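You operate a simulated robot arm through the tools that you are given. There is no shell and no other tool. Be economical: measure what you need, move in short steps, check, and stop when the job is done.

You are at the controls of a simulated two-armed robot. One attempt, no reset.

Task
Change the wooden lamp's dead bulb for the yellow one.
Fine: switch off first; hold the lamp while you pull; dead bulb in the free cup of the bulb stand; switch on at the end.

It is judged by the outcome, as a careful person would: the job done as asked, and still so three seconds after it is handed in. It fails if anything else is knocked over, pushed out of place, dropped, spilled or broken.

Robot
Two 7-joint arms with two-finger parallel grippers on one trunk, on a base that drives. Base frame: it is fixed to the floor where the robot stands at the start and does not move with it; the origin is under the middle of the robot, x ahead of it, y to its left, z up. Lengths are in mm, angles in degrees, forces in N, time in s.
The left shoulder is at the start at [60, 143, 926], the right one opposite. With the tool pointing down near the work surface each hand reaches from about 320 to 740 mm from the robot's upright axis, wherever it stands, measured 20 degrees to its own side. Places, roughly: switch of the wooden lamp [500, 0, 800]. Payload 1.57 kg a hand.
The TCP of each hand is the grasp point between the finger pads, 30 mm short of the fingertips. In the tool frame z runs along the fingers and y along their closing line. The gripper opens to 110 mm. The fingers are 24 mm wide and 12 mm thick; the gripper's body (48 by 112 mm) begins 78 mm behind the TCP.
Orientation is told as [roll, pitch, yaw] about the base's x, y, z axes, in that order, counted from this pose: with the fingers straight down and closing along the base's y, the tool's x points along the base's -x, its y along +y and its z along -z.

Tools
- The arms move only by the tool jog_arm. It takes "left_series", "right_series" or both (then of equal length, played together; a hand with none holds still); each is a list of rows, each a list of 3 entries, a list of its own where there are three numbers: the shift along the tool's x, y, z in mm, then the turn, a rotation vector about the tool's x, y, z in degrees, then the gripper command, from -1 (shut) to 1 (fully open), values between in proportion. In form: [[[tx, ty, tz], [rx, ry, rz], jaw], ...]. A call has 1 to 8 rows; each row shifts and turns the commanded pose from where the row before left it, along the tool's axes as they then stand. Rows are played at 5 a second. More than 50 mm and 8.6 degrees between two rows, or a gripper value outside its range, and nothing of the call is played. A pose out of reach is approached as far as the arm can. The call stops where the force on the tool passes 40 N (or 10 N more than at its start, if that is more) or the arm is blocked; 0.2 s more then pass. Each finger travels about 45 mm/s and halts on what it meets, pressing with about 39 N; the grip force reading is that of the motor and also rises with nothing between the fingers. The clock runs only during rows and for 0.2 s after the last one: add rows that do not move to give the fingers time. The reply holds the time, the measured pose of the TCP, the force on the tool along the base axes, the opening and the grip force, in the units named above and with some noise.
- Cameras (640 x 400 px; columns grow to the right, rows downward): "scene" is now at [47.2, -5.6, 1532.6]; the picture's right is [-0.09, -1.00, 0.00], its down [-0.77, 0.07, -0.63] and it looks along [0.63, -0.06, -0.78] (base axes); focal length 274 px, centre (320, 200). "left" rides on the left gripper at [70, -16, -141] in its tool frame; the picture's right is [0.23, 0.97, 0.00], its down [-0.86, 0.20, -0.48] and it looks along [-0.47, 0.11, 0.88] (tool axes); focal length 222 px, centre (320, 200). "right" rides on the right gripper at [70, 16, -141] in its tool frame; the picture's right is [-0.23, 0.97, 0.00], its down [-0.86, -0.20, -0.48] and it looks along [-0.47, -0.11, 0.88] (tool axes); focal length 222 px, centre (320, 200). There is no depth. A picture from a camera that has moved, and an enlarged one, comes with that camera's place and axes in the base frame and with its lens.
- get_image(camera): a new picture of that camera. No time passes.
- raise_lower(by): slides the trunk up (or, below 0, down) by that many mm; the arms and the scene camera ride with it, the base frame stays. It gives what a move gives, with no picture.
- roll_base(legs): drives the robot by 1 to 6 legs, each [ahead, left, turn to the left] in mm, mm and degrees, along the robot's own axes; the way and the turn of a leg run together, so that a leg with both is an arc; at most 1500 mm and 180 degrees a leg. The arms and the cameras ride along, it lands a little off, and it stops where it bumps. It gives what a move gives.
- pan_tilt(pan, tilt): turns the head with the scene camera to pan (to the left, within 86 degrees either way) and tilt (down, from -29 to 69), counted from straight ahead of the robot. It gives what a move gives.
- enlarge(camera, box): a new picture of the part [left, top, right, bottom] of that camera's present view, enlarged. No time passes.
- job_done(): hands the job in; it is judged then, once.

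Go step by step. Nothing tells you exact positions but the pictures and the camera data: compare them with the known pose of the tool, close in by small moves and look again before you grip or let go. The budget is 120 turns and 88 pictures, counting those below and the enlarged ones. Unless the task says otherwise, let go and move clear before handing in, and close with one line.

The tools are called after "Call:" as a command line: name --argument value ..., lists and objects as JSON in quotes. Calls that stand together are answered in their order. jog_arm: Moves the arms, as the interface text tells. Its arguments: {"type":"object","properties":{"left_series":{"type":"array"},"right_series":{"type":"array"}},"required":[]} The other tools are called the same way: raise_lower (by) slides the trunk up or down; roll_base (legs) drives the base; pan_tilt (pan, tilt) turns the head that bears the scene camera; get_image (camera) takes a picture; enlarge (camera, box) takes an enlarged picture of a part of a camera's view; job_done () hands the job in.

At the start:

```text
time: 0.0
left_eef_pos: [459.9, 40.5, 1000.0]
left_ee_rot: [0.0, 0.0, -0.1]
left_force: [0.2, 0.0, 0.8]
left_finger_gap: 110.0
left_grasp_force: 0.0
right_eef_pos: [436.2, -290.2, 999.9]
right_ee_rot: [0.0, 0.0, 0.0]
right_force: [0.4, -0.1, 0.4]
right_finger_gap: 109.9
right_grasp_force: 0.1
trunk travel left (down, up): [-525.0, 65.0]
robot x, y, heading: [-1.8, -1.8, 0.2]
head pan, tilt: [-5.1, 51.0]
```

scene: 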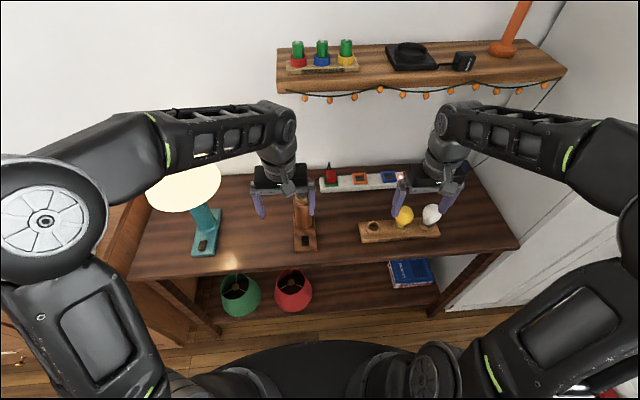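
right: 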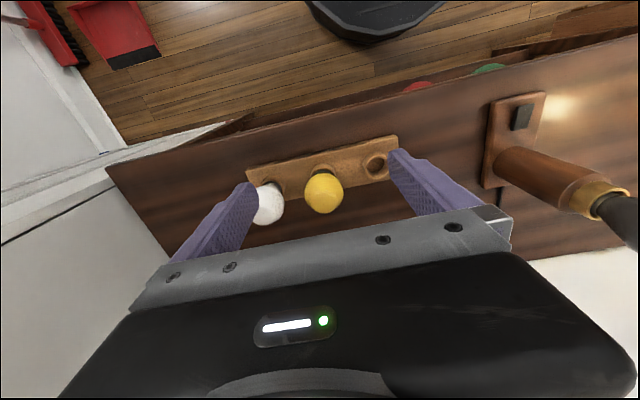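
left: 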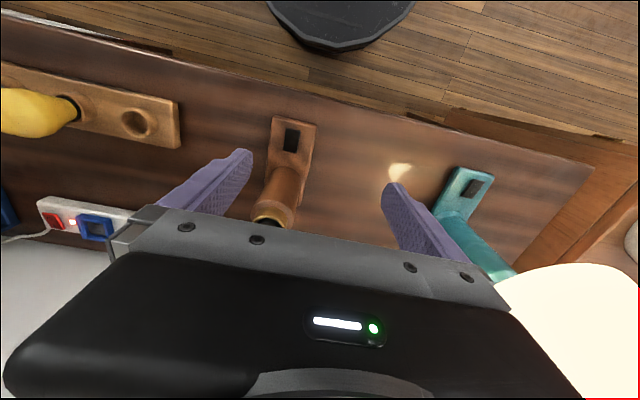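

I see a teal lamp (lit), the wooden lamp under the left hand, and a bulb stand with a yellow and a white bulb and one free cup. I'll look closer before moving.

Call:
enlarge --camera "scene" --box '[240, 150, 480, 300]'

Call:
enlarge --camera "right" --box '[220, 60, 640, 322]'

```text
2.67 times, centred on (360, 225) of scene
camera zoom: at [47.2, -5.6, 1532.6], right [-0.09, -1.0, 0.0], down [-0.77, 0.07, -0.63], along [0.63, -0.06, -0.78], focal length 731 px, centre (213, 133)
```

zoom: 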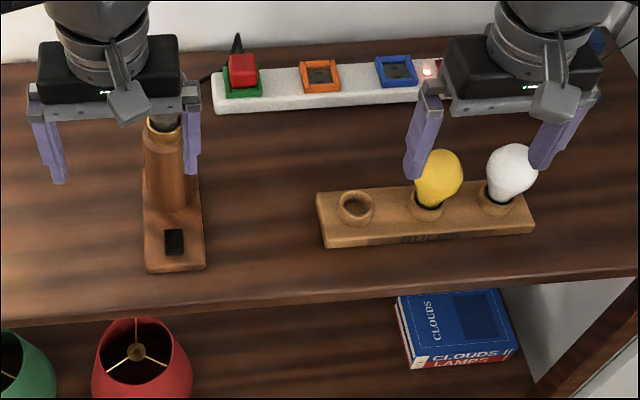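

```text
1.52 times, centred on (430, 191) of right
camera zoom: at [365.5, -272.5, 1140.5], right [0.23, 0.97, 0.0], down [0.86, -0.2, 0.48], along [0.47, -0.11, -0.88], focal length 338 px, centre (152, 214)
```

zoom: 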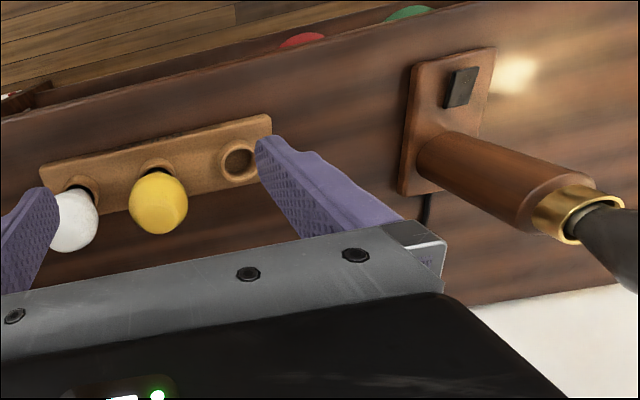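

The wooden lamp's column is at about (548, 2), with the collar near z≈930 and a dark bulb in it; the switch is near (490, 0, 800). I'll move the left hand out of the way and look.

Call:
jog_arm --left_series '[[[15, 40, -12], [0, 0, 0], 1], [[15, 40, -12], [0, 0, 0], 1], [[15, 40, -12], [0, 0, 0], 1], [[15, 40, -12], [0, 0, 0], 1]]'

Call:
enlarge --camera "scene" --box '[160, 130, 400, 280]'

Call:
get_image --camera "left"

```text
time: 1.0
left_eef_pos: [398.3, 199.3, 1051.3]
left_ee_rot: [0.0, 0.0, -0.1]
left_force: [-0.3, 0.1, 0.7]
left_finger_gap: 110.0
left_grasp_force: 0.1
right_eef_pos: [435.4, -289.4, 1001.0]
right_ee_rot: [0.0, -0.1, 0.0]
right_force: [-0.7, 0.6, 1.2]
right_finger_gap: 109.9
right_grasp_force: 0.1
trunk travel left (down, up): [-525.0, 65.0]
robot x, y, heading: [-0.2, -1.3, 0.1]
head pan, tilt: [-5.1, 51.0]
```

```text
2.67 times, centred on (280, 205) of scene
camera zoom: at [46.6, -5.0, 1532.7], right [-0.09, -1.0, 0.0], down [-0.77, 0.07, -0.63], along [0.63, -0.06, -0.78], focal length 731 px, centre (427, 187)
```

zoom: 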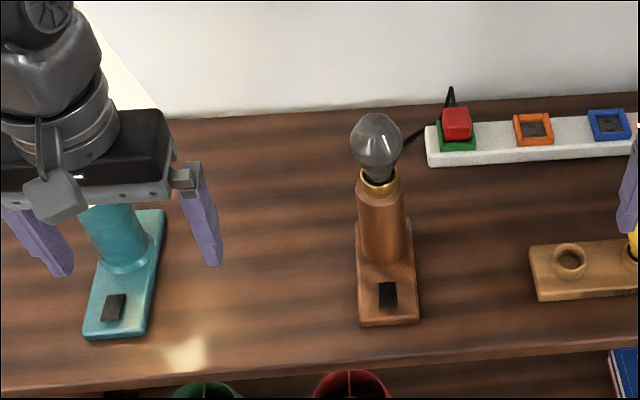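

```text
81 pictures are left
camera left: at [328.6, 184.6, 1191.2], right [-0.23, 0.97, 0.0], down [0.86, 0.2, 0.48], along [0.47, 0.11, -0.88], focal length 222 px, centre (320, 200)
```

left: 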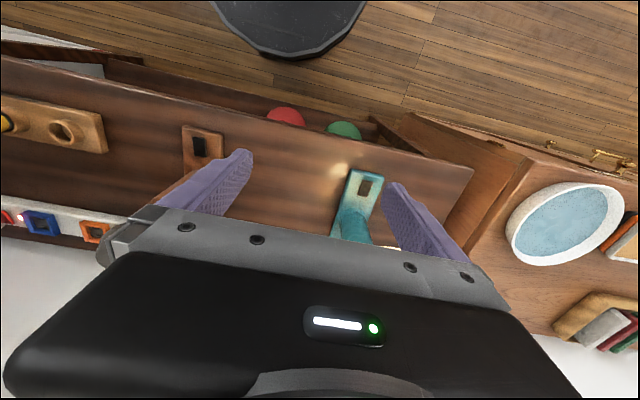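

The dead bulb is grey, with its centre near (548, -2, 985) and about 50 mm wide. Next I'll compare the two rockers to read the switch states.

Call:
enlarge --camera "scene" --box '[290, 220, 330, 260]'

Call:
enlarge --camera "scene" --box '[185, 225, 225, 265]'

Call:
enlarge --camera "right" --box '[480, 80, 560, 140]'

```text
10.00 times, centred on (310, 240) of scene
camera zoom: at [46.6, -5.0, 1532.7], right [-0.09, -1.0, 0.0], down [-0.77, 0.07, -0.63], along [0.63, -0.06, -0.78], focal length 2743 px, centre (420, -200)
```

zoom: 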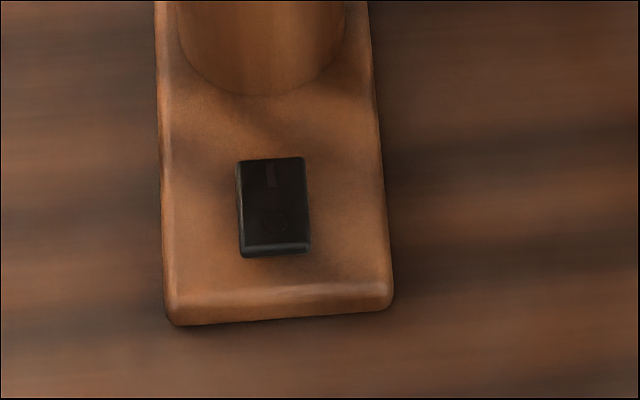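

```text
10.00 times, centred on (205, 245) of scene
camera zoom: at [46.6, -5.0, 1532.7], right [-0.09, -1.0, 0.0], down [-0.77, 0.07, -0.63], along [0.63, -0.06, -0.78], focal length 2743 px, centre (1470, -250)
```

zoom: 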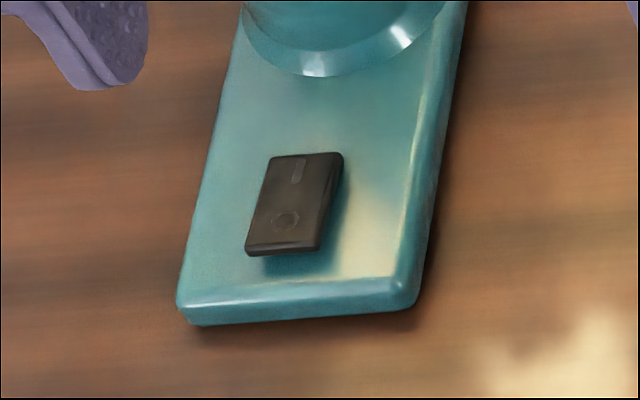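

```text
6.67 times, centred on (520, 110) of right
camera zoom: at [364.9, -272.1, 1140.8], right [0.23, 0.97, 0.0], down [0.85, -0.2, 0.48], along [0.47, -0.11, -0.88], focal length 1481 px, centre (-1013, 800)
```

zoom: 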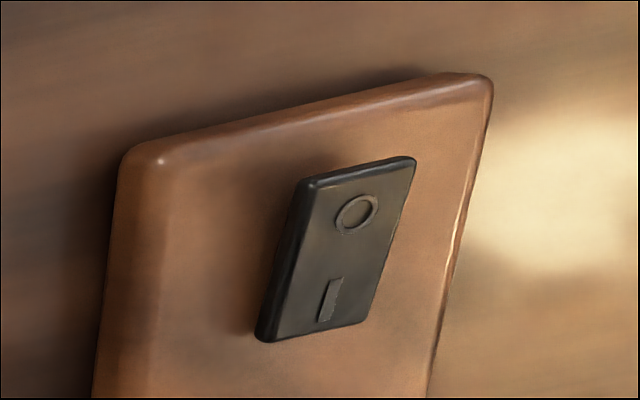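

Both rockers show "|" at the far end and "O" at the near end, and they look equally tilted, so the wooden lamp is on. I'll bring the closed left hand in front of the lamp, tilt it, and press "O" at about (472, -1, 806).

Call:
jog_arm --left_series '[[[0, -40, 16], [0, 0, 0], -1], [[0, -40, 16], [0, 0, 0], -1], [[0, -40, 16], [0, 0, 0], -1], [[0, -40, 16], [0, 0, 0], -1], [[0, -40, 16], [0, 0, 0], -1], [[0, 0, 0], [0, -8.4, 0], -1], [[0, 0, 0], [0, -8.4, 0], -1], [[0, 0, 0], [0, -8.2, 0], -1]]'

```text
time: 2.8
left_eef_pos: [399.3, -0.1, 969.5]
left_ee_rot: [-0.1, -25.1, 0.0]
left_force: [-0.8, 0.4, -0.2]
left_finger_gap: 0.0
left_grasp_force: 21.6
right_eef_pos: [435.1, -290.2, 1000.4]
right_ee_rot: [0.0, 0.0, 0.1]
right_force: [-0.8, -0.1, 0.2]
right_finger_gap: 110.2
right_grasp_force: 0.0
trunk travel left (down, up): [-525.0, 65.0]
robot x, y, heading: [-6.6, -5.8, 0.1]
head pan, tilt: [-5.1, 51.0]
```

The tilt is right. I'll bring the tip to about 25 mm above the O end.

Call:
jog_arm --left_series '[[[-6.3, -0.3, 41.6], [0, 0, 0], -1], [[-6.3, -0.3, 41.6], [0, 0, 0], -1], [[-6.3, -0.3, 41.6], [0, 0, 0], -1], [[0, 0, 0], [0, 0, 0], -1]]'

Call:
enlarge --camera "right" --box '[440, 60, 640, 185]'

Call:
enlarge --camera "scene" --box '[240, 150, 400, 250]'

```text
time: 3.8
left_eef_pos: [470.2, 1.6, 861.8]
left_ee_rot: [0.0, -25.0, 0.0]
left_force: [-0.1, -0.4, 0.1]
left_finger_gap: 0.0
left_grasp_force: 21.5
right_eef_pos: [435.7, -288.4, 1000.0]
right_ee_rot: [0.0, 0.0, 0.0]
right_force: [0.1, -0.7, -0.2]
right_finger_gap: 110.0
right_grasp_force: 0.0
trunk travel left (down, up): [-525.0, 65.0]
robot x, y, heading: [-3.2, 3.2, 0.0]
head pan, tilt: [-5.1, 51.0]
```

```text
3.20 times, centred on (540, 122) of right
camera zoom: at [365.1, -272.3, 1140.7], right [0.23, 0.97, 0.0], down [0.85, -0.2, 0.48], along [0.47, -0.11, -0.88], focal length 711 px, centre (-384, 448)
```

zoom: 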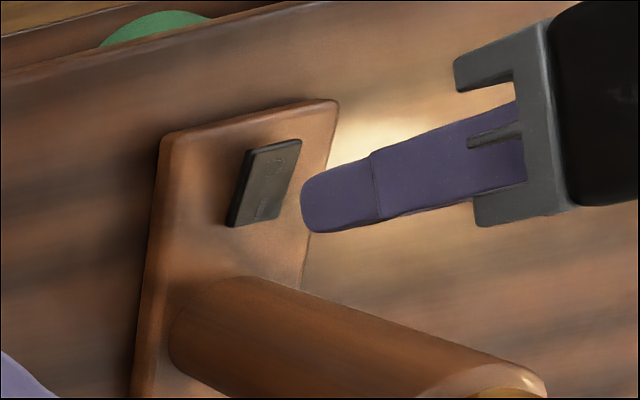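

```text
4.00 times, centred on (320, 200) of scene
camera zoom: at [46.7, -5.3, 1532.7], right [-0.09, -1.0, 0.0], down [-0.77, 0.07, -0.63], along [0.63, -0.06, -0.78], focal length 1097 px, centre (320, 200)
```

zoom: 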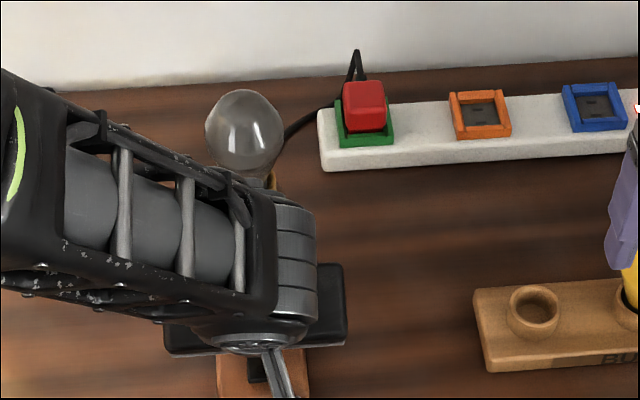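

The finger is lined up with the rocker. I'll press down in small steps.

Call:
jog_arm --left_series '[[[4.2, 0, 9.1], [0, 0, 0], -1], [[3.4, 0, 7.2], [0, 0, 0], -1], [[1.7, 0, 3.6], [0, 0, 0], -1], [[1.3, 0, 2.7], [0, 0, 0], -1], [[0.8, 0, 1.8], [0, 0, 0], -1]]'

Call:
enlarge --camera "right" --box '[440, 60, 640, 185]'

```text
time: 5.0
left_eef_pos: [469.2, -0.8, 836.9]
left_ee_rot: [0.0, -25.0, -0.1]
left_force: [-2.0, 1.2, 5.3]
left_finger_gap: 0.1
left_grasp_force: 20.6
right_eef_pos: [435.3, -289.7, 1000.3]
right_ee_rot: [0.0, 0.0, 0.0]
right_force: [0.1, 0.6, 0.2]
right_finger_gap: 110.2
right_grasp_force: 0.1
trunk travel left (down, up): [-525.0, 65.0]
robot x, y, heading: [1.1, -3.6, 0.3]
head pan, tilt: [-5.1, 51.0]
```

```text
3.20 times, centred on (540, 122) of right
camera zoom: at [365.0, -272.5, 1140.8], right [0.23, 0.97, 0.0], down [0.85, -0.2, 0.48], along [0.47, -0.11, -0.88], focal length 711 px, centre (-384, 448)
```

zoom: 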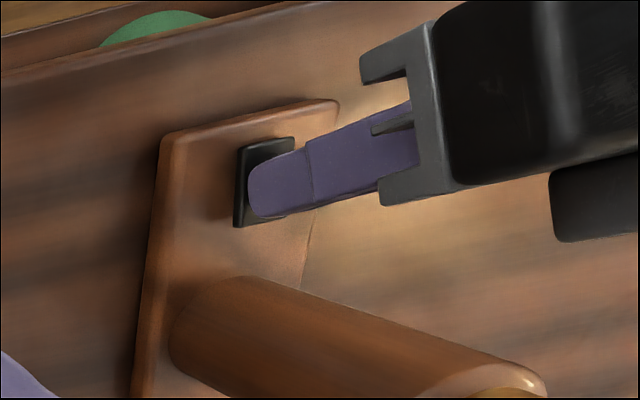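

It is making contact at about 5 N, and the rocker looks to be tilting. I'll push a little more, then back off and check.

Call:
jog_arm --left_series '[[[0.8, 0, 1.8], [0, 0, 0], -1], [[0.8, 0, 1.8], [0, 0, 0], -1], [[0, 0, 0], [0, 0, 0], -1]]'

Call:
jog_arm --left_series '[[[-12.7, 0, -27.2], [0, 0, 0], -1], [[-12.7, 0, -27.2], [0, 0, 0], -1], [[0, 0, 0], [0, 0, 0], -1]]'

Call:
enlarge --camera "right" --box '[480, 80, 560, 140]'

```text
time: 5.7
left_eef_pos: [469.0, -1.1, 836.0]
left_ee_rot: [-0.1, -25.5, 0.0]
left_force: [-13.3, 5.6, 26.5]
left_finger_gap: 0.0
left_grasp_force: 21.5
right_eef_pos: [433.8, -288.7, 1001.3]
right_ee_rot: [0.0, -0.3, 0.0]
right_force: [-0.3, -0.7, 0.3]
right_finger_gap: 109.7
right_grasp_force: 0.1
trunk travel left (down, up): [-525.0, 65.0]
robot x, y, heading: [1.4, 0.0, -0.0]
head pan, tilt: [-5.1, 51.0]
stopped in row 3 (left hand): the force on the tool passed its limit (the readings are from after the stop); the commanded pose is now the measured one
```

```text
time: 6.5
left_eef_pos: [471.7, -1.9, 894.9]
left_ee_rot: [0.1, -25.3, 0.0]
left_force: [0.5, 0.0, 0.0]
left_finger_gap: 0.0
left_grasp_force: 21.4
right_eef_pos: [436.8, -290.5, 1000.4]
right_ee_rot: [-0.1, 0.1, 0.0]
right_force: [0.1, 0.5, -0.6]
right_finger_gap: 110.1
right_grasp_force: 0.0
trunk travel left (down, up): [-525.0, 65.0]
robot x, y, heading: [-0.7, -1.5, 0.1]
head pan, tilt: [-5.1, 51.0]
```

```text
6.67 times, centred on (520, 110) of right
camera zoom: at [365.3, -272.4, 1140.5], right [0.23, 0.97, 0.0], down [0.86, -0.2, 0.48], along [0.47, -0.11, -0.88], focal length 1481 px, centre (-1013, 800)
```

zoom: 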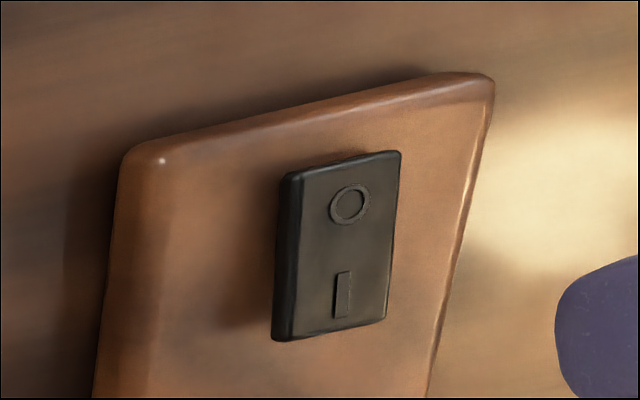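

The rocker has flipped to O and the lamp hasn't moved. Now I'll turn the left hand to a forward-leaning pose (pitch -55, yaw -20), ready to hold the column below the collar.

Call:
jog_arm --left_series '[[[-19.9, 27, -26], [0, 0, 0], -1], [[0, 0, 0], [2.83, 0, 6.04], -1], [[0, 0, 0], [2.83, 0, 6.04], -1], [[0, 0, 0], [2.83, 0, 6.04], -1], [[0, 0, 0], [0, -7.5, 0], 0.2], [[0, 0, 0], [0, -7.5, 0], 1], [[0, 0, 0], [0, -7.5, 0], 1], [[0, 0, 0], [0, -7.5, 0], 1]]'

Call:
jog_arm --left_series '[[[0, 0, 0], [0, 0, 0], 1], [[0, 0, 0], [0, 0, 0], 1]]'

Call:
get_image --camera "left"

Call:
get_image --camera "scene"

Call:
get_image --camera "right"

```text
time: 8.3
left_eef_pos: [480.8, 29.4, 925.2]
left_ee_rot: [1.3, -51.6, -20.4]
left_force: [-0.7, 0.1, 0.8]
left_finger_gap: 83.9
left_grasp_force: 0.1
left hand out of reach, approached as far as the arm can: row 6
right_eef_pos: [435.4, -290.2, 1000.0]
right_ee_rot: [-0.1, 0.0, 0.0]
right_force: [0.4, -1.0, 0.1]
right_finger_gap: 109.8
right_grasp_force: 0.0
trunk travel left (down, up): [-525.0, 65.0]
robot x, y, heading: [-0.6, 3.9, 0.1]
head pan, tilt: [-5.1, 51.0]
```

```text
time: 8.9
left_eef_pos: [479.4, 29.3, 925.6]
left_ee_rot: [1.4, -51.5, -20.3]
left_force: [0.3, -0.7, 0.4]
left_finger_gap: 109.9
left_grasp_force: 0.0
right_eef_pos: [435.5, -288.9, 999.7]
right_ee_rot: [0.0, 0.1, -0.1]
right_force: [0.1, -0.5, -0.9]
right_finger_gap: 110.0
right_grasp_force: 0.0
trunk travel left (down, up): [-525.0, 65.0]
robot x, y, heading: [-0.1, -1.6, 0.1]
head pan, tilt: [-5.1, 51.0]
```

```text
73 pictures are left
camera left: at [329.6, 65.8, 957.2], right [0.19, 0.97, -0.16], down [0.21, 0.12, 0.97], along [0.96, -0.22, -0.18], focal length 222 px, centre (320, 200)
```

left: 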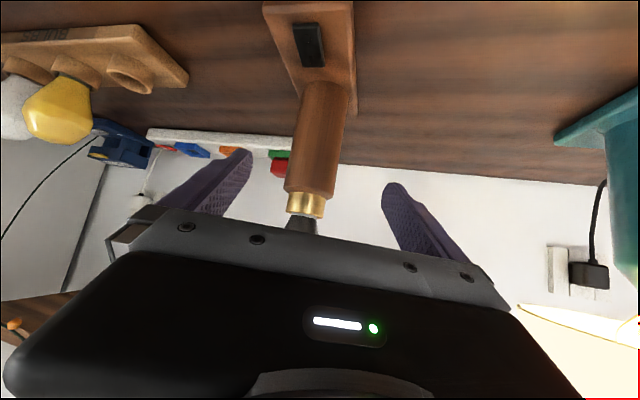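

```text
72 pictures are left
camera scene: at [47.0, -5.4, 1532.6], right [-0.09, -1.0, 0.0], down [-0.77, 0.07, -0.63], along [0.63, -0.06, -0.78], focal length 274 px, centre (320, 200)
```

scene: 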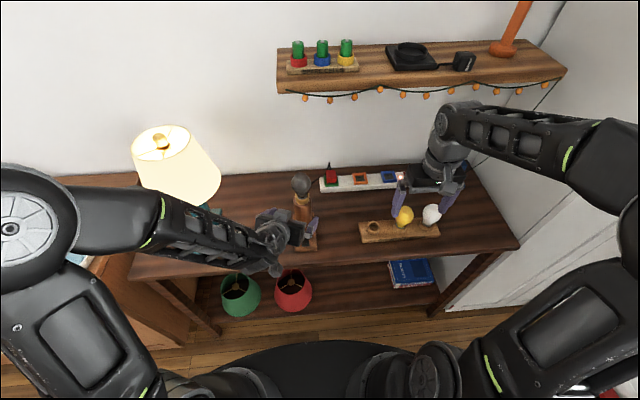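

```text
71 pictures are left
camera right: at [365.4, -272.2, 1140.6], right [0.23, 0.97, 0.0], down [0.86, -0.2, 0.48], along [0.47, -0.11, -0.88], focal length 222 px, centre (320, 200)
```

right: 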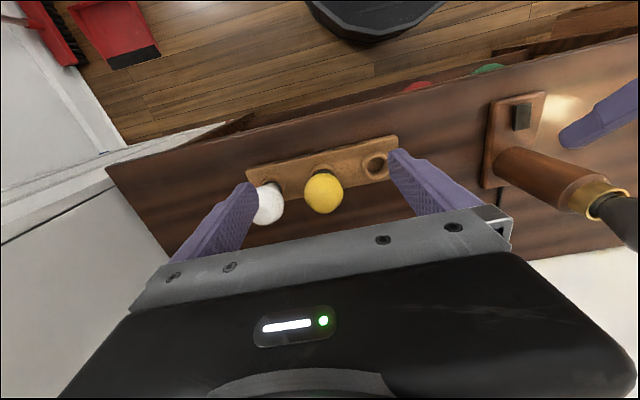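

The open left hand is centred on the column axis at about (548, 2). I'll advance about 92 mm along the fingers to straddle it at z≈870.

Call:
jog_arm --left_series '[[[-0.7, -0.3, 31], [0, 0, 0], 1], [[-0.7, -0.3, 31], [0, 0, 0], 1], [[-0.7, -0.3, 30], [0, 0, 0], 1], [[0, 0, 0], [0, 0, 0], 1]]'

Call:
get_image --camera "left"

Call:
enlarge --camera "right" --box '[440, 60, 640, 260]'

Call:
enlarge --camera "scene" --box '[240, 150, 400, 250]'

```text
time: 9.9
left_eef_pos: [550.1, 4.7, 869.6]
left_ee_rot: [1.4, -51.6, -20.6]
left_force: [-0.3, -1.1, 0.3]
left_finger_gap: 110.3
left_grasp_force: 0.1
right_eef_pos: [435.7, -289.3, 1000.9]
right_ee_rot: [0.0, 0.0, 0.0]
right_force: [0.4, -0.2, 0.7]
right_finger_gap: 110.2
right_grasp_force: 0.0
trunk travel left (down, up): [-525.0, 65.0]
robot x, y, heading: [-3.4, 3.9, -0.0]
head pan, tilt: [-5.1, 51.0]
```

```text
70 pictures are left
camera left: at [398.3, 40.6, 901.9], right [0.19, 0.97, -0.16], down [0.21, 0.12, 0.97], along [0.96, -0.22, -0.18], focal length 222 px, centre (320, 200)
```

left: 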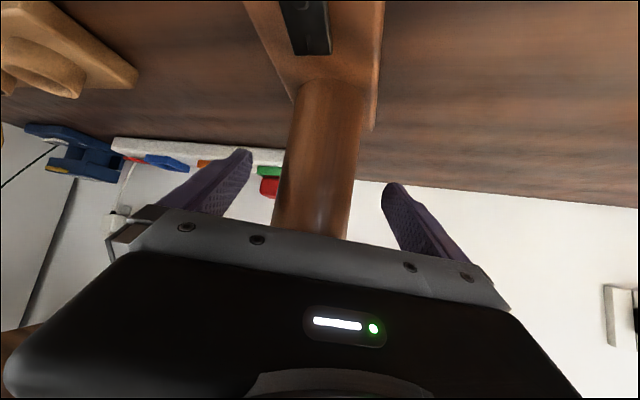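

```text
2.00 times, centred on (540, 160) of right
camera zoom: at [365.1, -272.3, 1140.7], right [0.23, 0.97, 0.0], down [0.86, -0.2, 0.48], along [0.47, -0.11, -0.88], focal length 444 px, centre (-120, 280)
```

zoom: 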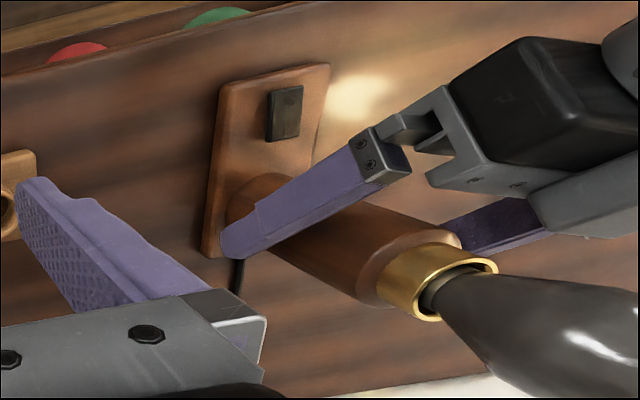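

```text
4.00 times, centred on (320, 200) of scene
camera zoom: at [46.6, -5.6, 1532.7], right [-0.09, -1.0, 0.0], down [-0.77, 0.07, -0.63], along [0.63, -0.06, -0.78], focal length 1097 px, centre (320, 200)
```

zoom: 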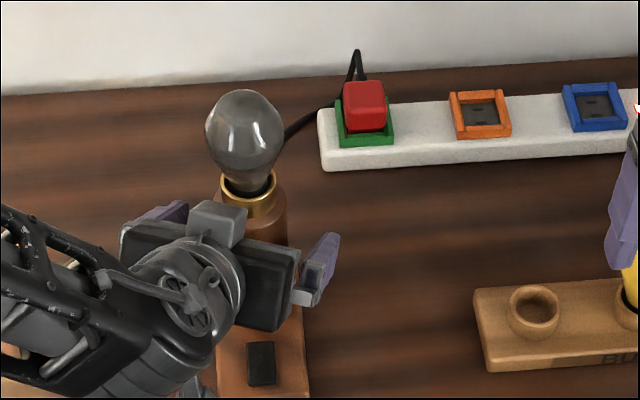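

The column is centred between the pads within about 2 mm. I'll close the left hand on it.

Call:
jog_arm --left_series '[[[0, -1.5, 0], [0, 0, 0], 1], [[0, 0, 0], [0, 0, 0], 0.2], [[0, 0, 0], [0, 0, 0], -0.1], [[0, 0, 0], [0, 0, 0], -0.3], [[0, 0, 0], [0, 0, 0], -0.3], [[0, 0, 0], [0, 0, 0], -0.5], [[0, 0, 0], [0, 0, 0], -0.5]]'

Call:
enlarge --camera "scene" --box '[240, 150, 400, 250]'

```text
time: 11.5
left_eef_pos: [548.5, 3.1, 870.3]
left_ee_rot: [1.5, -51.6, -20.6]
left_force: [-1.1, -3.8, 1.3]
left_finger_gap: 51.6
left_grasp_force: 35.6
right_eef_pos: [435.1, -288.8, 999.8]
right_ee_rot: [0.0, 0.0, 0.0]
right_force: [-0.2, -0.3, 0.0]
right_finger_gap: 109.9
right_grasp_force: 0.1
trunk travel left (down, up): [-525.0, 65.0]
robot x, y, heading: [-0.2, 4.6, -0.2]
head pan, tilt: [-5.1, 51.0]
```

```text
4.00 times, centred on (320, 200) of scene
camera zoom: at [46.9, -5.8, 1532.7], right [-0.09, -1.0, 0.0], down [-0.77, 0.07, -0.63], along [0.63, -0.06, -0.78], focal length 1097 px, centre (320, 200)
```

zoom: 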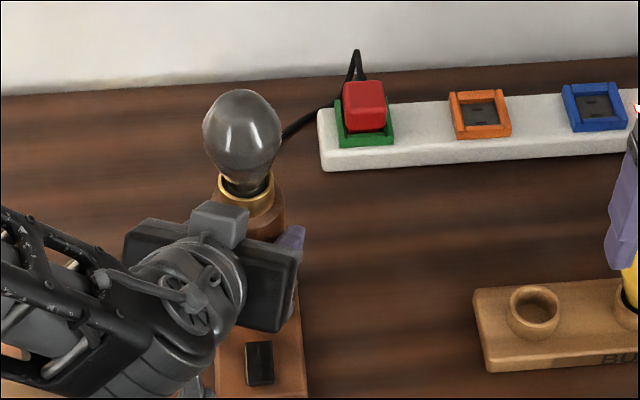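

The lamp is held. Now I'll take the right hand up and over toward the bulb.

Call:
jog_arm --right_series '[[[0, 0, -48], [0, 0, 0], 1], [[0, 0, -48], [0, 0, 0], 1], [[-15, 45, 0], [0, 0, 0], 1], [[-15, 45, 0], [0, 0, 0], 1], [[-15, 45, 0], [0, 0, 0], 1], [[-15, 45, 0], [0, 0, 0], 1], [[-15, 45, 0], [0, 0, 0], 1], [[-15, 45, 0], [0, 0, 0], 1]]'

Call:
get_image --camera "right"

Call:
get_image --camera "scene"

```text
time: 13.3
left_eef_pos: [549.1, 3.0, 870.9]
left_ee_rot: [1.6, -51.7, -20.5]
left_force: [-1.2, 4.1, 6.7]
left_finger_gap: 51.2
left_grasp_force: 39.3
right_eef_pos: [513.1, -52.3, 1092.7]
right_ee_rot: [0.2, -0.2, 0.0]
right_force: [-0.3, -0.1, 0.8]
right_finger_gap: 109.9
right_grasp_force: 0.1
right hand out of reach, approached as far as the arm can: row 8
trunk travel left (down, up): [-525.0, 65.0]
robot x, y, heading: [4.8, 0.9, 0.0]
head pan, tilt: [-5.1, 51.0]
```

```text
66 pictures are left
camera right: at [442.6, -34.2, 1234.0], right [0.23, 0.97, 0.0], down [0.85, -0.2, 0.48], along [0.47, -0.11, -0.88], focal length 222 px, centre (320, 200)
```

right: 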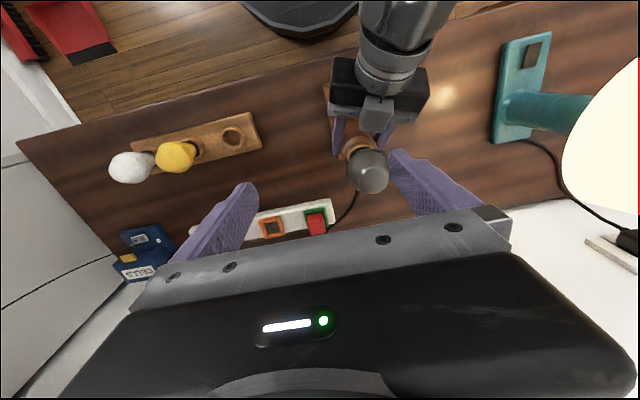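

```text
65 pictures are left
camera scene: at [46.7, -7.6, 1532.6], right [-0.09, -1.0, 0.0], down [-0.77, 0.07, -0.63], along [0.63, -0.05, -0.78], focal length 274 px, centre (320, 200)
```

scene: 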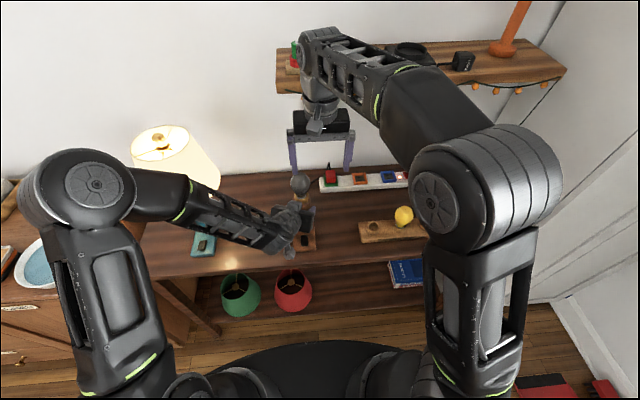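

The right hand is at its height limit, so I'll lower it a bit (tips still clear of the bulb) and re-measure.

Call:
jog_arm --right_series '[[[0, 0, 15], [0, 0, 0], 1], [[0, 0, 13], [0, 0, 0], 1], [[0, 0, 0], [0, 0, 0], 1]]'

```text
time: 14.1
left_eef_pos: [549.0, 4.8, 870.8]
left_ee_rot: [1.4, -51.6, -20.4]
left_force: [2.9, -2.1, 1.1]
left_finger_gap: 51.2
left_grasp_force: 39.1
right_eef_pos: [512.5, -51.8, 1066.0]
right_ee_rot: [0.0, 0.0, 0.0]
right_force: [0.5, 0.0, -0.2]
right_finger_gap: 110.2
right_grasp_force: 0.0
trunk travel left (down, up): [-525.0, 65.0]
robot x, y, heading: [-1.2, 0.6, -0.0]
head pan, tilt: [-5.1, 51.0]
```

Call:
jog_arm --right_series '[[[-18.5, 26, 0], [0, 0, 0], 1], [[-18.5, 26, 0], [0, 0, 0], 1], [[0, 0, 0], [0, 0, 0], 1]]'

Call:
get_image --camera "right"

Call:
get_image --camera "scene"

```text
time: 14.9
left_eef_pos: [549.3, 1.7, 870.7]
left_ee_rot: [1.5, -51.6, -20.3]
left_force: [-0.8, -0.1, 5.6]
left_finger_gap: 51.3
left_grasp_force: 39.2
right_eef_pos: [543.2, -9.1, 1066.6]
right_ee_rot: [-0.1, 0.0, 0.1]
right_force: [0.3, 0.1, -0.8]
right_finger_gap: 110.0
right_grasp_force: 0.0
right hand out of reach, approached as far as the arm can: row 2
trunk travel left (down, up): [-525.0, 65.0]
robot x, y, heading: [-2.3, 0.2, -0.3]
head pan, tilt: [-5.1, 51.0]
```

```text
64 pictures are left
camera right: at [472.7, 8.4, 1207.0], right [0.23, 0.97, 0.0], down [0.86, -0.2, 0.48], along [0.47, -0.11, -0.88], focal length 222 px, centre (320, 200)
```

right: 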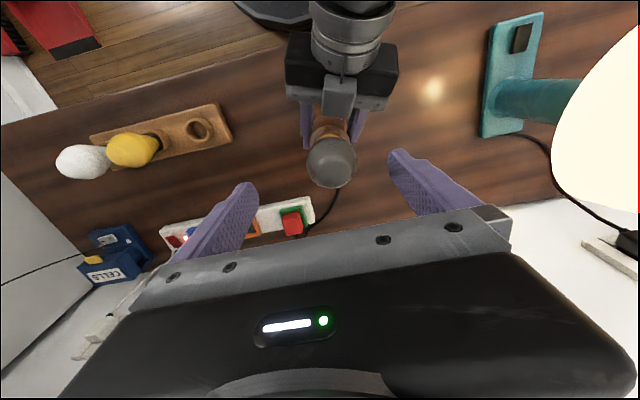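

```text
63 pictures are left
camera scene: at [46.7, -5.2, 1532.7], right [-0.09, -1.0, 0.0], down [-0.77, 0.07, -0.63], along [0.63, -0.06, -0.78], focal length 274 px, centre (320, 200)
```

scene: 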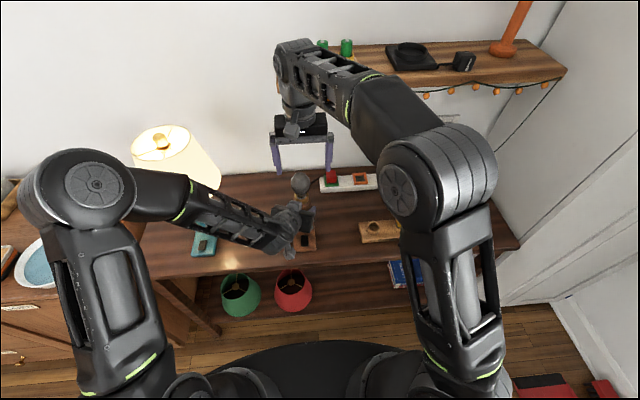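

The bulb is at (550, 2.5, 988). I'll lower 25 mm and then centre on it.

Call:
jog_arm --right_series '[[[0, 0, 25], [0, 0, 0], 1], [[-7, 11, 0], [0, 0, 0], 1], [[0, 0, 0], [0, 0, 0], 1]]'

Call:
get_image --camera "right"

```text
time: 15.7
left_eef_pos: [548.9, 3.0, 870.3]
left_ee_rot: [1.4, -51.6, -20.5]
left_force: [-0.7, -0.2, 6.6]
left_finger_gap: 51.4
left_grasp_force: 38.9
right_eef_pos: [549.1, 2.1, 1042.7]
right_ee_rot: [0.0, 0.0, 0.0]
right_force: [-0.4, -0.3, 0.6]
right_finger_gap: 110.0
right_grasp_force: 0.1
trunk travel left (down, up): [-525.0, 65.0]
robot x, y, heading: [0.8, -0.7, -0.1]
head pan, tilt: [-5.1, 51.0]
```

```text
62 pictures are left
camera right: at [478.7, 19.8, 1183.1], right [0.23, 0.97, 0.0], down [0.86, -0.2, 0.48], along [0.47, -0.11, -0.88], focal length 222 px, centre (320, 200)
```

right: 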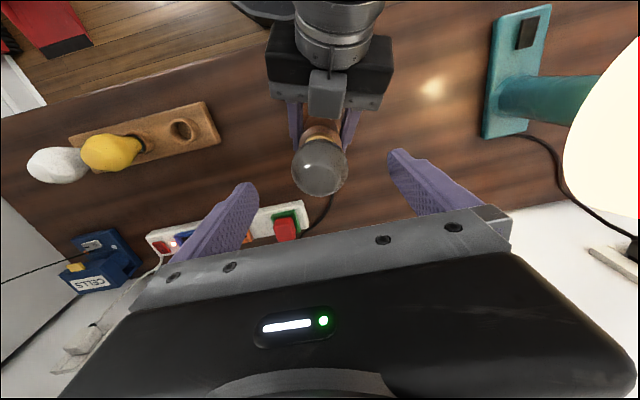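

Centred within a millimetre or two. I'll descend 60 mm so the pads sit around the bulb's widest part.

Call:
jog_arm --right_series '[[[0, 0.5, 30], [0, 0, 0], 1], [[0, 0.5, 30], [0, 0, 0], 1], [[0, 0, 0], [0, 0, 0], 1]]'

Call:
get_image --camera "right"

Call:
enlarge --camera "scene" --box '[240, 120, 400, 250]'

```text
time: 16.5
left_eef_pos: [549.4, 2.9, 870.4]
left_ee_rot: [1.4, -51.6, -20.4]
left_force: [1.4, -0.9, 5.5]
left_finger_gap: 51.2
left_grasp_force: 38.9
right_eef_pos: [547.8, 3.2, 982.3]
right_ee_rot: [0.0, 0.0, 0.1]
right_force: [0.4, -0.4, -0.7]
right_finger_gap: 109.9
right_grasp_force: 0.1
trunk travel left (down, up): [-525.0, 65.0]
robot x, y, heading: [1.8, -3.0, -0.0]
head pan, tilt: [-5.1, 51.0]
```

```text
61 pictures are left
camera right: at [477.9, 20.6, 1122.9], right [0.23, 0.97, 0.0], down [0.86, -0.2, 0.48], along [0.47, -0.11, -0.88], focal length 222 px, centre (320, 200)
```

right: 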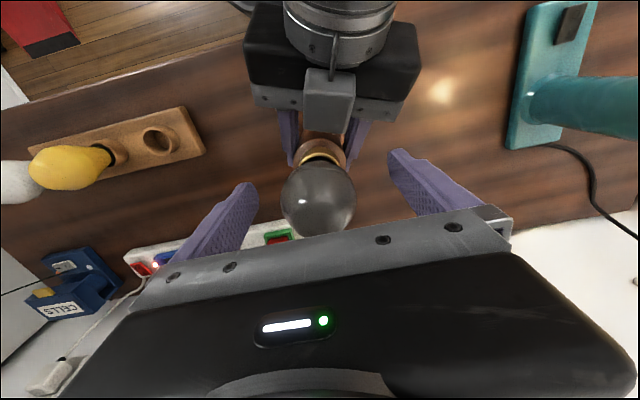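

```text
3.08 times, centred on (320, 185) of scene
camera zoom: at [46.7, -5.3, 1532.7], right [-0.09, -1.0, 0.0], down [-0.77, 0.07, -0.63], along [0.63, -0.06, -0.78], focal length 844 px, centre (320, 246)
```

zoom: 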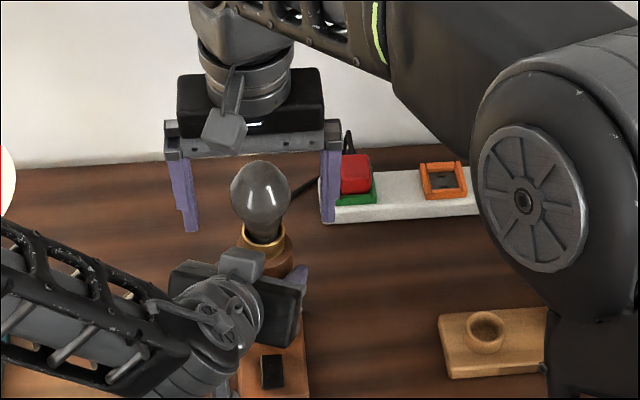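

The bulb is centred between the pads, so I'll close gently.

Call:
jog_arm --right_series '[[[0, 0, 0], [0, 0, 0], 0.5], [[0, 0, 0], [0, 0, 0], 0.2], [[0, 0, 0], [0, 0, 0], 0.0], [[0, 0, 0], [0, 0, 0], -0.1], [[0, 0, 0], [0, 0, 0], -0.2], [[0, 0, 0], [0, 0, 0], -0.2]]'

Call:
get_image --camera "right"

```text
time: 17.9
left_eef_pos: [547.6, 3.8, 870.3]
left_ee_rot: [1.4, -51.5, -20.4]
left_force: [0.0, 1.1, 7.0]
left_finger_gap: 51.2
left_grasp_force: 39.1
right_eef_pos: [547.6, 4.0, 982.6]
right_ee_rot: [0.0, 0.0, 0.0]
right_force: [0.1, -3.3, -1.0]
right_finger_gap: 53.0
right_grasp_force: 30.2
trunk travel left (down, up): [-525.0, 65.0]
robot x, y, heading: [-0.4, -3.9, -0.0]
head pan, tilt: [-5.1, 51.0]
```

```text
59 pictures are left
camera right: at [478.0, 21.0, 1123.2], right [0.23, 0.97, 0.0], down [0.86, -0.2, 0.48], along [0.47, -0.11, -0.88], focal length 222 px, centre (320, 200)
```

right: 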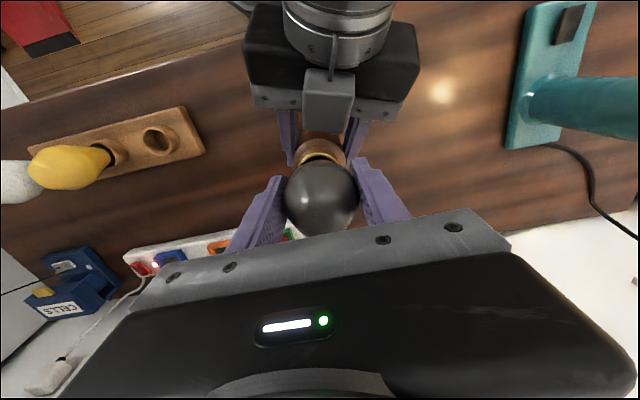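

The grip is good (53 mm, 30 N). I'll pull straight up in small steps while the left hand holds the lamp.

Call:
jog_arm --right_series '[[[0, 0, 0], [0, 0, 0], -0.4], [[0, 0, -3], [0, 0, 0], -0.4], [[0, 0, -4], [0, 0, 0], -0.4], [[0, 0, -5], [0, 0, 0], -0.4], [[0, 0, -6], [0, 0, 0], -0.4]]'

Call:
get_image --camera "right"

```text
time: 19.1
left_eef_pos: [547.6, 3.1, 870.4]
left_ee_rot: [1.3, -51.5, -20.5]
left_force: [0.8, 0.5, 6.3]
left_finger_gap: 51.5
left_grasp_force: 39.1
right_eef_pos: [548.5, 1.8, 999.6]
right_ee_rot: [-0.1, 0.0, -0.1]
right_force: [-0.3, -0.4, -0.4]
right_finger_gap: 53.0
right_grasp_force: 38.8
trunk travel left (down, up): [-525.0, 65.0]
robot x, y, heading: [-0.2, 4.8, 0.1]
head pan, tilt: [-5.1, 51.0]
```

```text
58 pictures are left
camera right: at [479.2, 19.8, 1141.1], right [0.23, 0.97, 0.0], down [0.86, -0.2, 0.48], along [0.47, -0.11, -0.88], focal length 222 px, centre (320, 200)
```

right: 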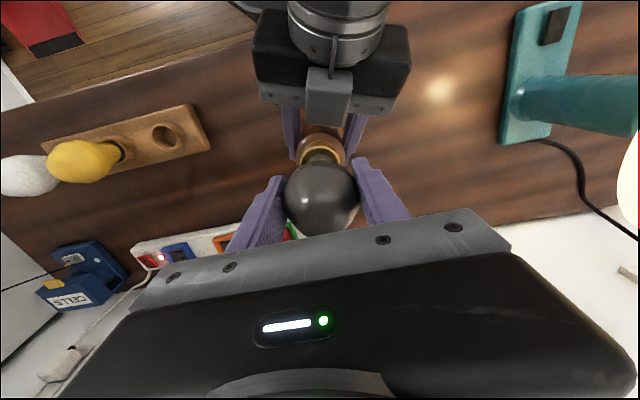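

The bulb is coming out freely. I'll raise it another 45 mm.

Call:
jog_arm --right_series '[[[0, 0, -15], [0, 0, 0], -0.4], [[0, 0, -15], [0, 0, 0], -0.4], [[0, 0, -15], [0, 0, 0], -0.4], [[0, 0, 0], [0, 0, 0], -0.4]]'

Call:
get_image --camera "right"

Call:
enlarge --camera "scene" --box '[240, 100, 400, 260]'

```text
time: 20.1
left_eef_pos: [547.9, 3.0, 870.7]
left_ee_rot: [1.4, -51.7, -20.4]
left_force: [1.2, -1.8, 6.3]
left_finger_gap: 51.3
left_grasp_force: 38.4
right_eef_pos: [548.4, 3.5, 1044.9]
right_ee_rot: [0.0, 0.0, 0.0]
right_force: [0.7, 0.1, -0.7]
right_finger_gap: 52.8
right_grasp_force: 39.3
trunk travel left (down, up): [-525.0, 65.0]
robot x, y, heading: [-1.2, -1.8, 0.1]
head pan, tilt: [-5.1, 51.0]
```

```text
57 pictures are left
camera right: at [479.0, 21.0, 1185.7], right [0.23, 0.97, 0.0], down [0.86, -0.2, 0.48], along [0.47, -0.11, -0.88], focal length 222 px, centre (320, 200)
```

right: 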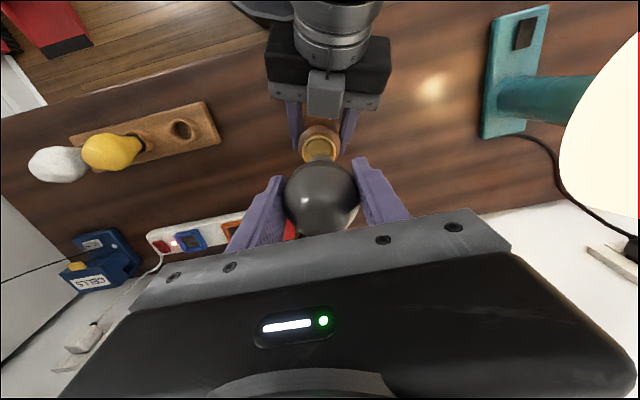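

```text
2.50 times, centred on (320, 180) of scene
camera zoom: at [46.8, -5.4, 1532.7], right [-0.09, -1.0, 0.0], down [-0.77, 0.07, -0.63], along [0.63, -0.06, -0.78], focal length 686 px, centre (320, 250)
```

zoom: 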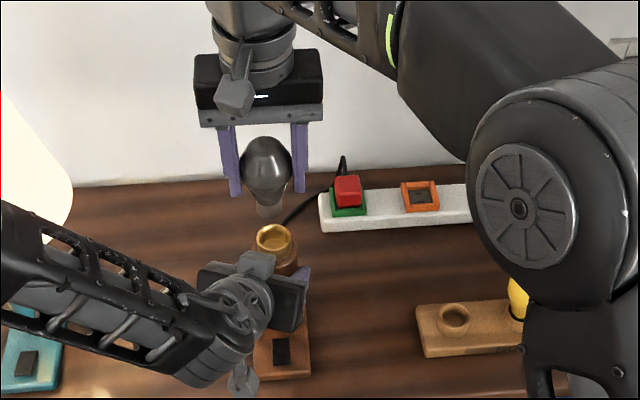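

The dead bulb is out and clear. The left hand keeps holding the lamp while I carry the bulb over the free cup at about (503, -216).

Call:
jog_arm --right_series '[[[9, -43.8, 0], [0, 0, 0], -0.4], [[9, -43.8, 0], [0, 0, 0], -0.4], [[9, -43.8, 0], [0, 0, 0], -0.4], [[9, -43.8, 0], [0, 0, 0], -0.4], [[9, -43.8, 0], [0, 0, 0], -0.4], [[0, 0, 30], [0, 0, 0], -0.4], [[0, 0, 30], [0, 0, 0], -0.4], [[0, 0, 0], [0, 0, 0], -0.4]]'

Call:
get_image --camera "right"

Call:
get_image --camera "scene"

Call:
get_image --camera "left"

```text
time: 21.9
left_eef_pos: [548.0, 3.9, 869.8]
left_ee_rot: [1.4, -51.5, -20.4]
left_force: [0.8, 1.3, 7.5]
left_finger_gap: 51.3
left_grasp_force: 39.0
right_eef_pos: [504.9, -213.6, 986.3]
right_ee_rot: [0.0, 0.1, 0.0]
right_force: [-0.4, -0.3, -0.8]
right_finger_gap: 52.6
right_grasp_force: 38.9
trunk travel left (down, up): [-525.0, 65.0]
robot x, y, heading: [0.5, 0.1, 0.1]
head pan, tilt: [-5.1, 51.0]
```

```text
55 pictures are left
camera right: at [434.2, -196.8, 1126.4], right [0.23, 0.97, 0.0], down [0.86, -0.2, 0.48], along [0.47, -0.11, -0.88], focal length 222 px, centre (320, 200)
```

right: 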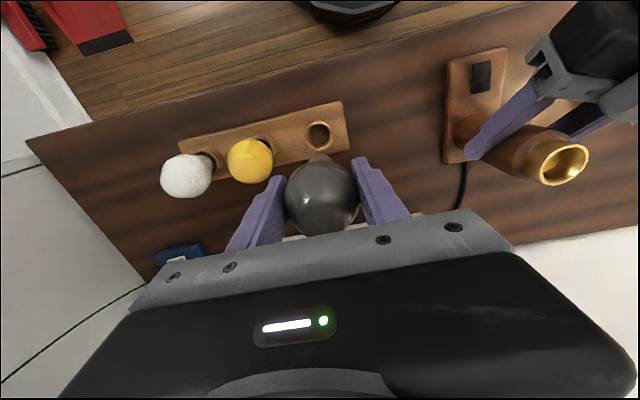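

```text
54 pictures are left
camera scene: at [46.7, -5.3, 1532.7], right [-0.09, -1.0, 0.0], down [-0.77, 0.07, -0.63], along [0.63, -0.06, -0.78], focal length 274 px, centre (320, 200)
```

scene: 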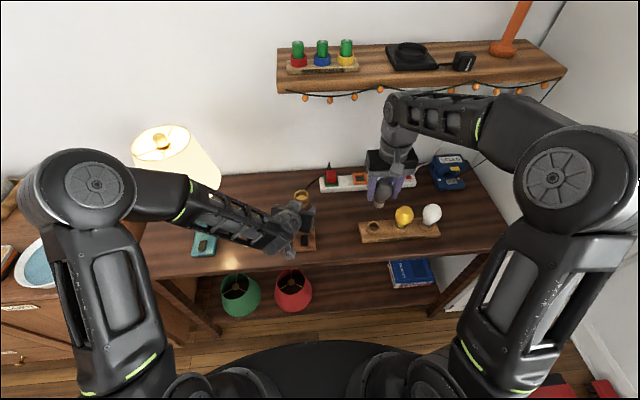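

```text
53 pictures are left
camera left: at [397.7, 39.9, 902.5], right [0.19, 0.97, -0.16], down [0.21, 0.12, 0.97], along [0.96, -0.22, -0.18], focal length 222 px, centre (320, 200)
```

left: 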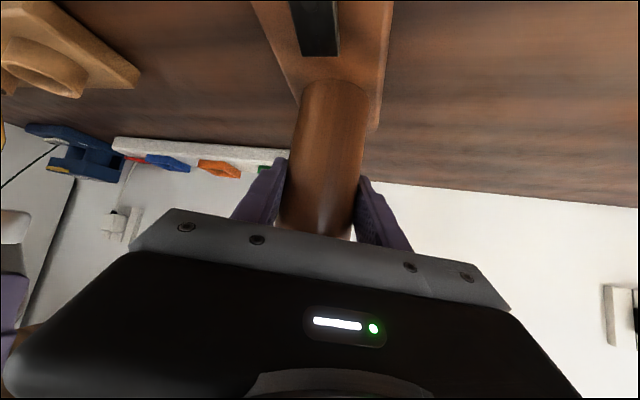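

The free cup is at about (498, -214), rim near z 815. I'll shift 6 mm toward the robot, lower to about 50 mm above seating, and check.

Call:
jog_arm --right_series '[[[6, -1, 0], [0, 0, 0], -0.4], [[0, 0, 30], [0, 0, 0], -0.4], [[0, 0, 30], [0, 0, 0], -0.4], [[0, 0, 15], [0, 0, 0], -0.4], [[0, 0, 0], [0, 0, 0], -0.4]]'

Call:
enlarge --camera "right" --box '[160, 50, 480, 250]'

Call:
enlarge --camera "scene" --box '[340, 160, 460, 250]'

```text
time: 23.1
left_eef_pos: [548.9, 3.2, 871.1]
left_ee_rot: [1.5, -51.6, -20.4]
left_force: [0.7, 1.0, 6.5]
left_finger_gap: 50.9
left_grasp_force: 39.0
right_eef_pos: [499.4, -216.0, 910.0]
right_ee_rot: [0.0, -0.1, 0.0]
right_force: [0.5, -0.7, 0.4]
right_finger_gap: 52.9
right_grasp_force: 39.2
trunk travel left (down, up): [-525.0, 65.0]
robot x, y, heading: [-1.1, -2.8, -0.2]
head pan, tilt: [-5.1, 51.0]
```

```text
2.00 times, centred on (320, 150) of right
camera zoom: at [429.3, -198.4, 1050.3], right [0.23, 0.97, 0.0], down [0.86, -0.2, 0.48], along [0.47, -0.11, -0.88], focal length 444 px, centre (320, 300)
```

zoom: 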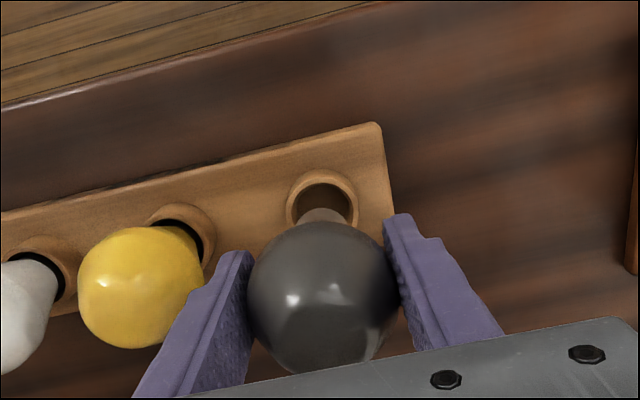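

```text
4.44 times, centred on (400, 205) of scene
camera zoom: at [46.6, -5.3, 1532.7], right [-0.09, -1.0, 0.0], down [-0.77, 0.07, -0.63], along [0.63, -0.06, -0.78], focal length 1219 px, centre (-36, 178)
```

zoom: 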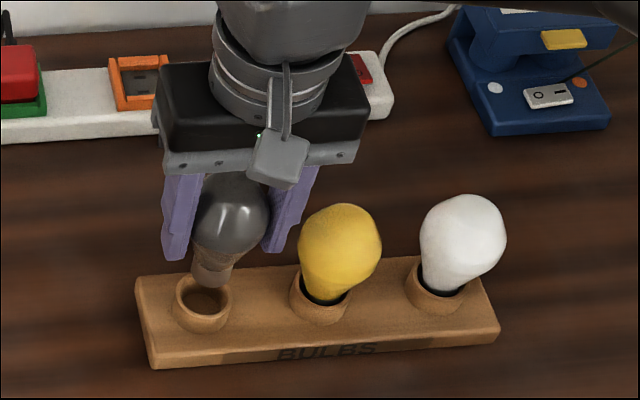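

The bulb is just above the cup. The two cameras disagree by a few mm on the cup centre, so I'll zoom in before lowering.

Call:
enlarge --camera "right" --box '[290, 115, 354, 155]'

Call:
enlarge --camera "scene" --box '[360, 200, 408, 245]'

```text
10.00 times, centred on (322, 135) of right
camera zoom: at [429.3, -198.4, 1050.3], right [0.23, 0.97, 0.0], down [0.86, -0.2, 0.48], along [0.47, -0.11, -0.88], focal length 2221 px, centre (300, 850)
```

zoom: 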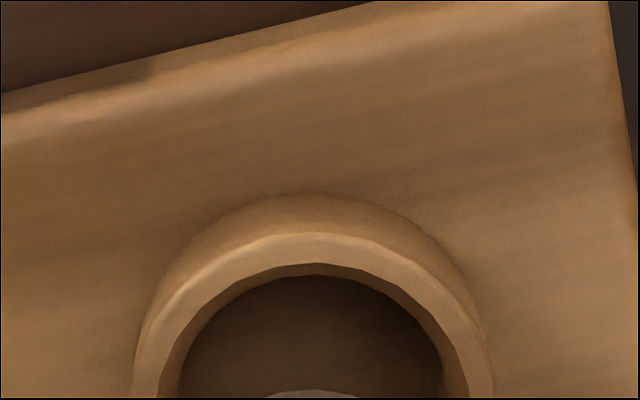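

```text
8.89 times, centred on (384, 222) of scene
camera zoom: at [46.6, -5.3, 1532.7], right [-0.09, -1.0, 0.0], down [-0.77, 0.07, -0.63], along [0.63, -0.06, -0.78], focal length 2438 px, centre (-249, 0)
```

zoom: 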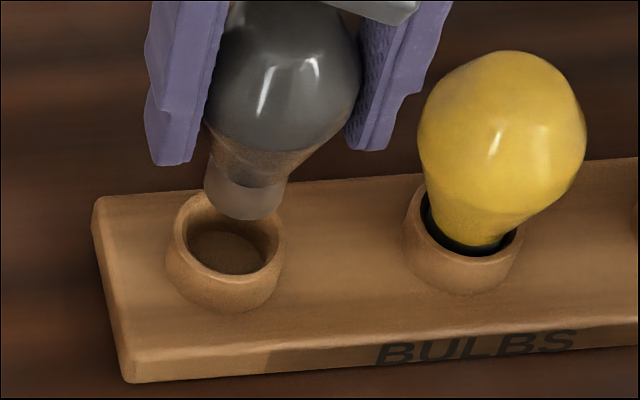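

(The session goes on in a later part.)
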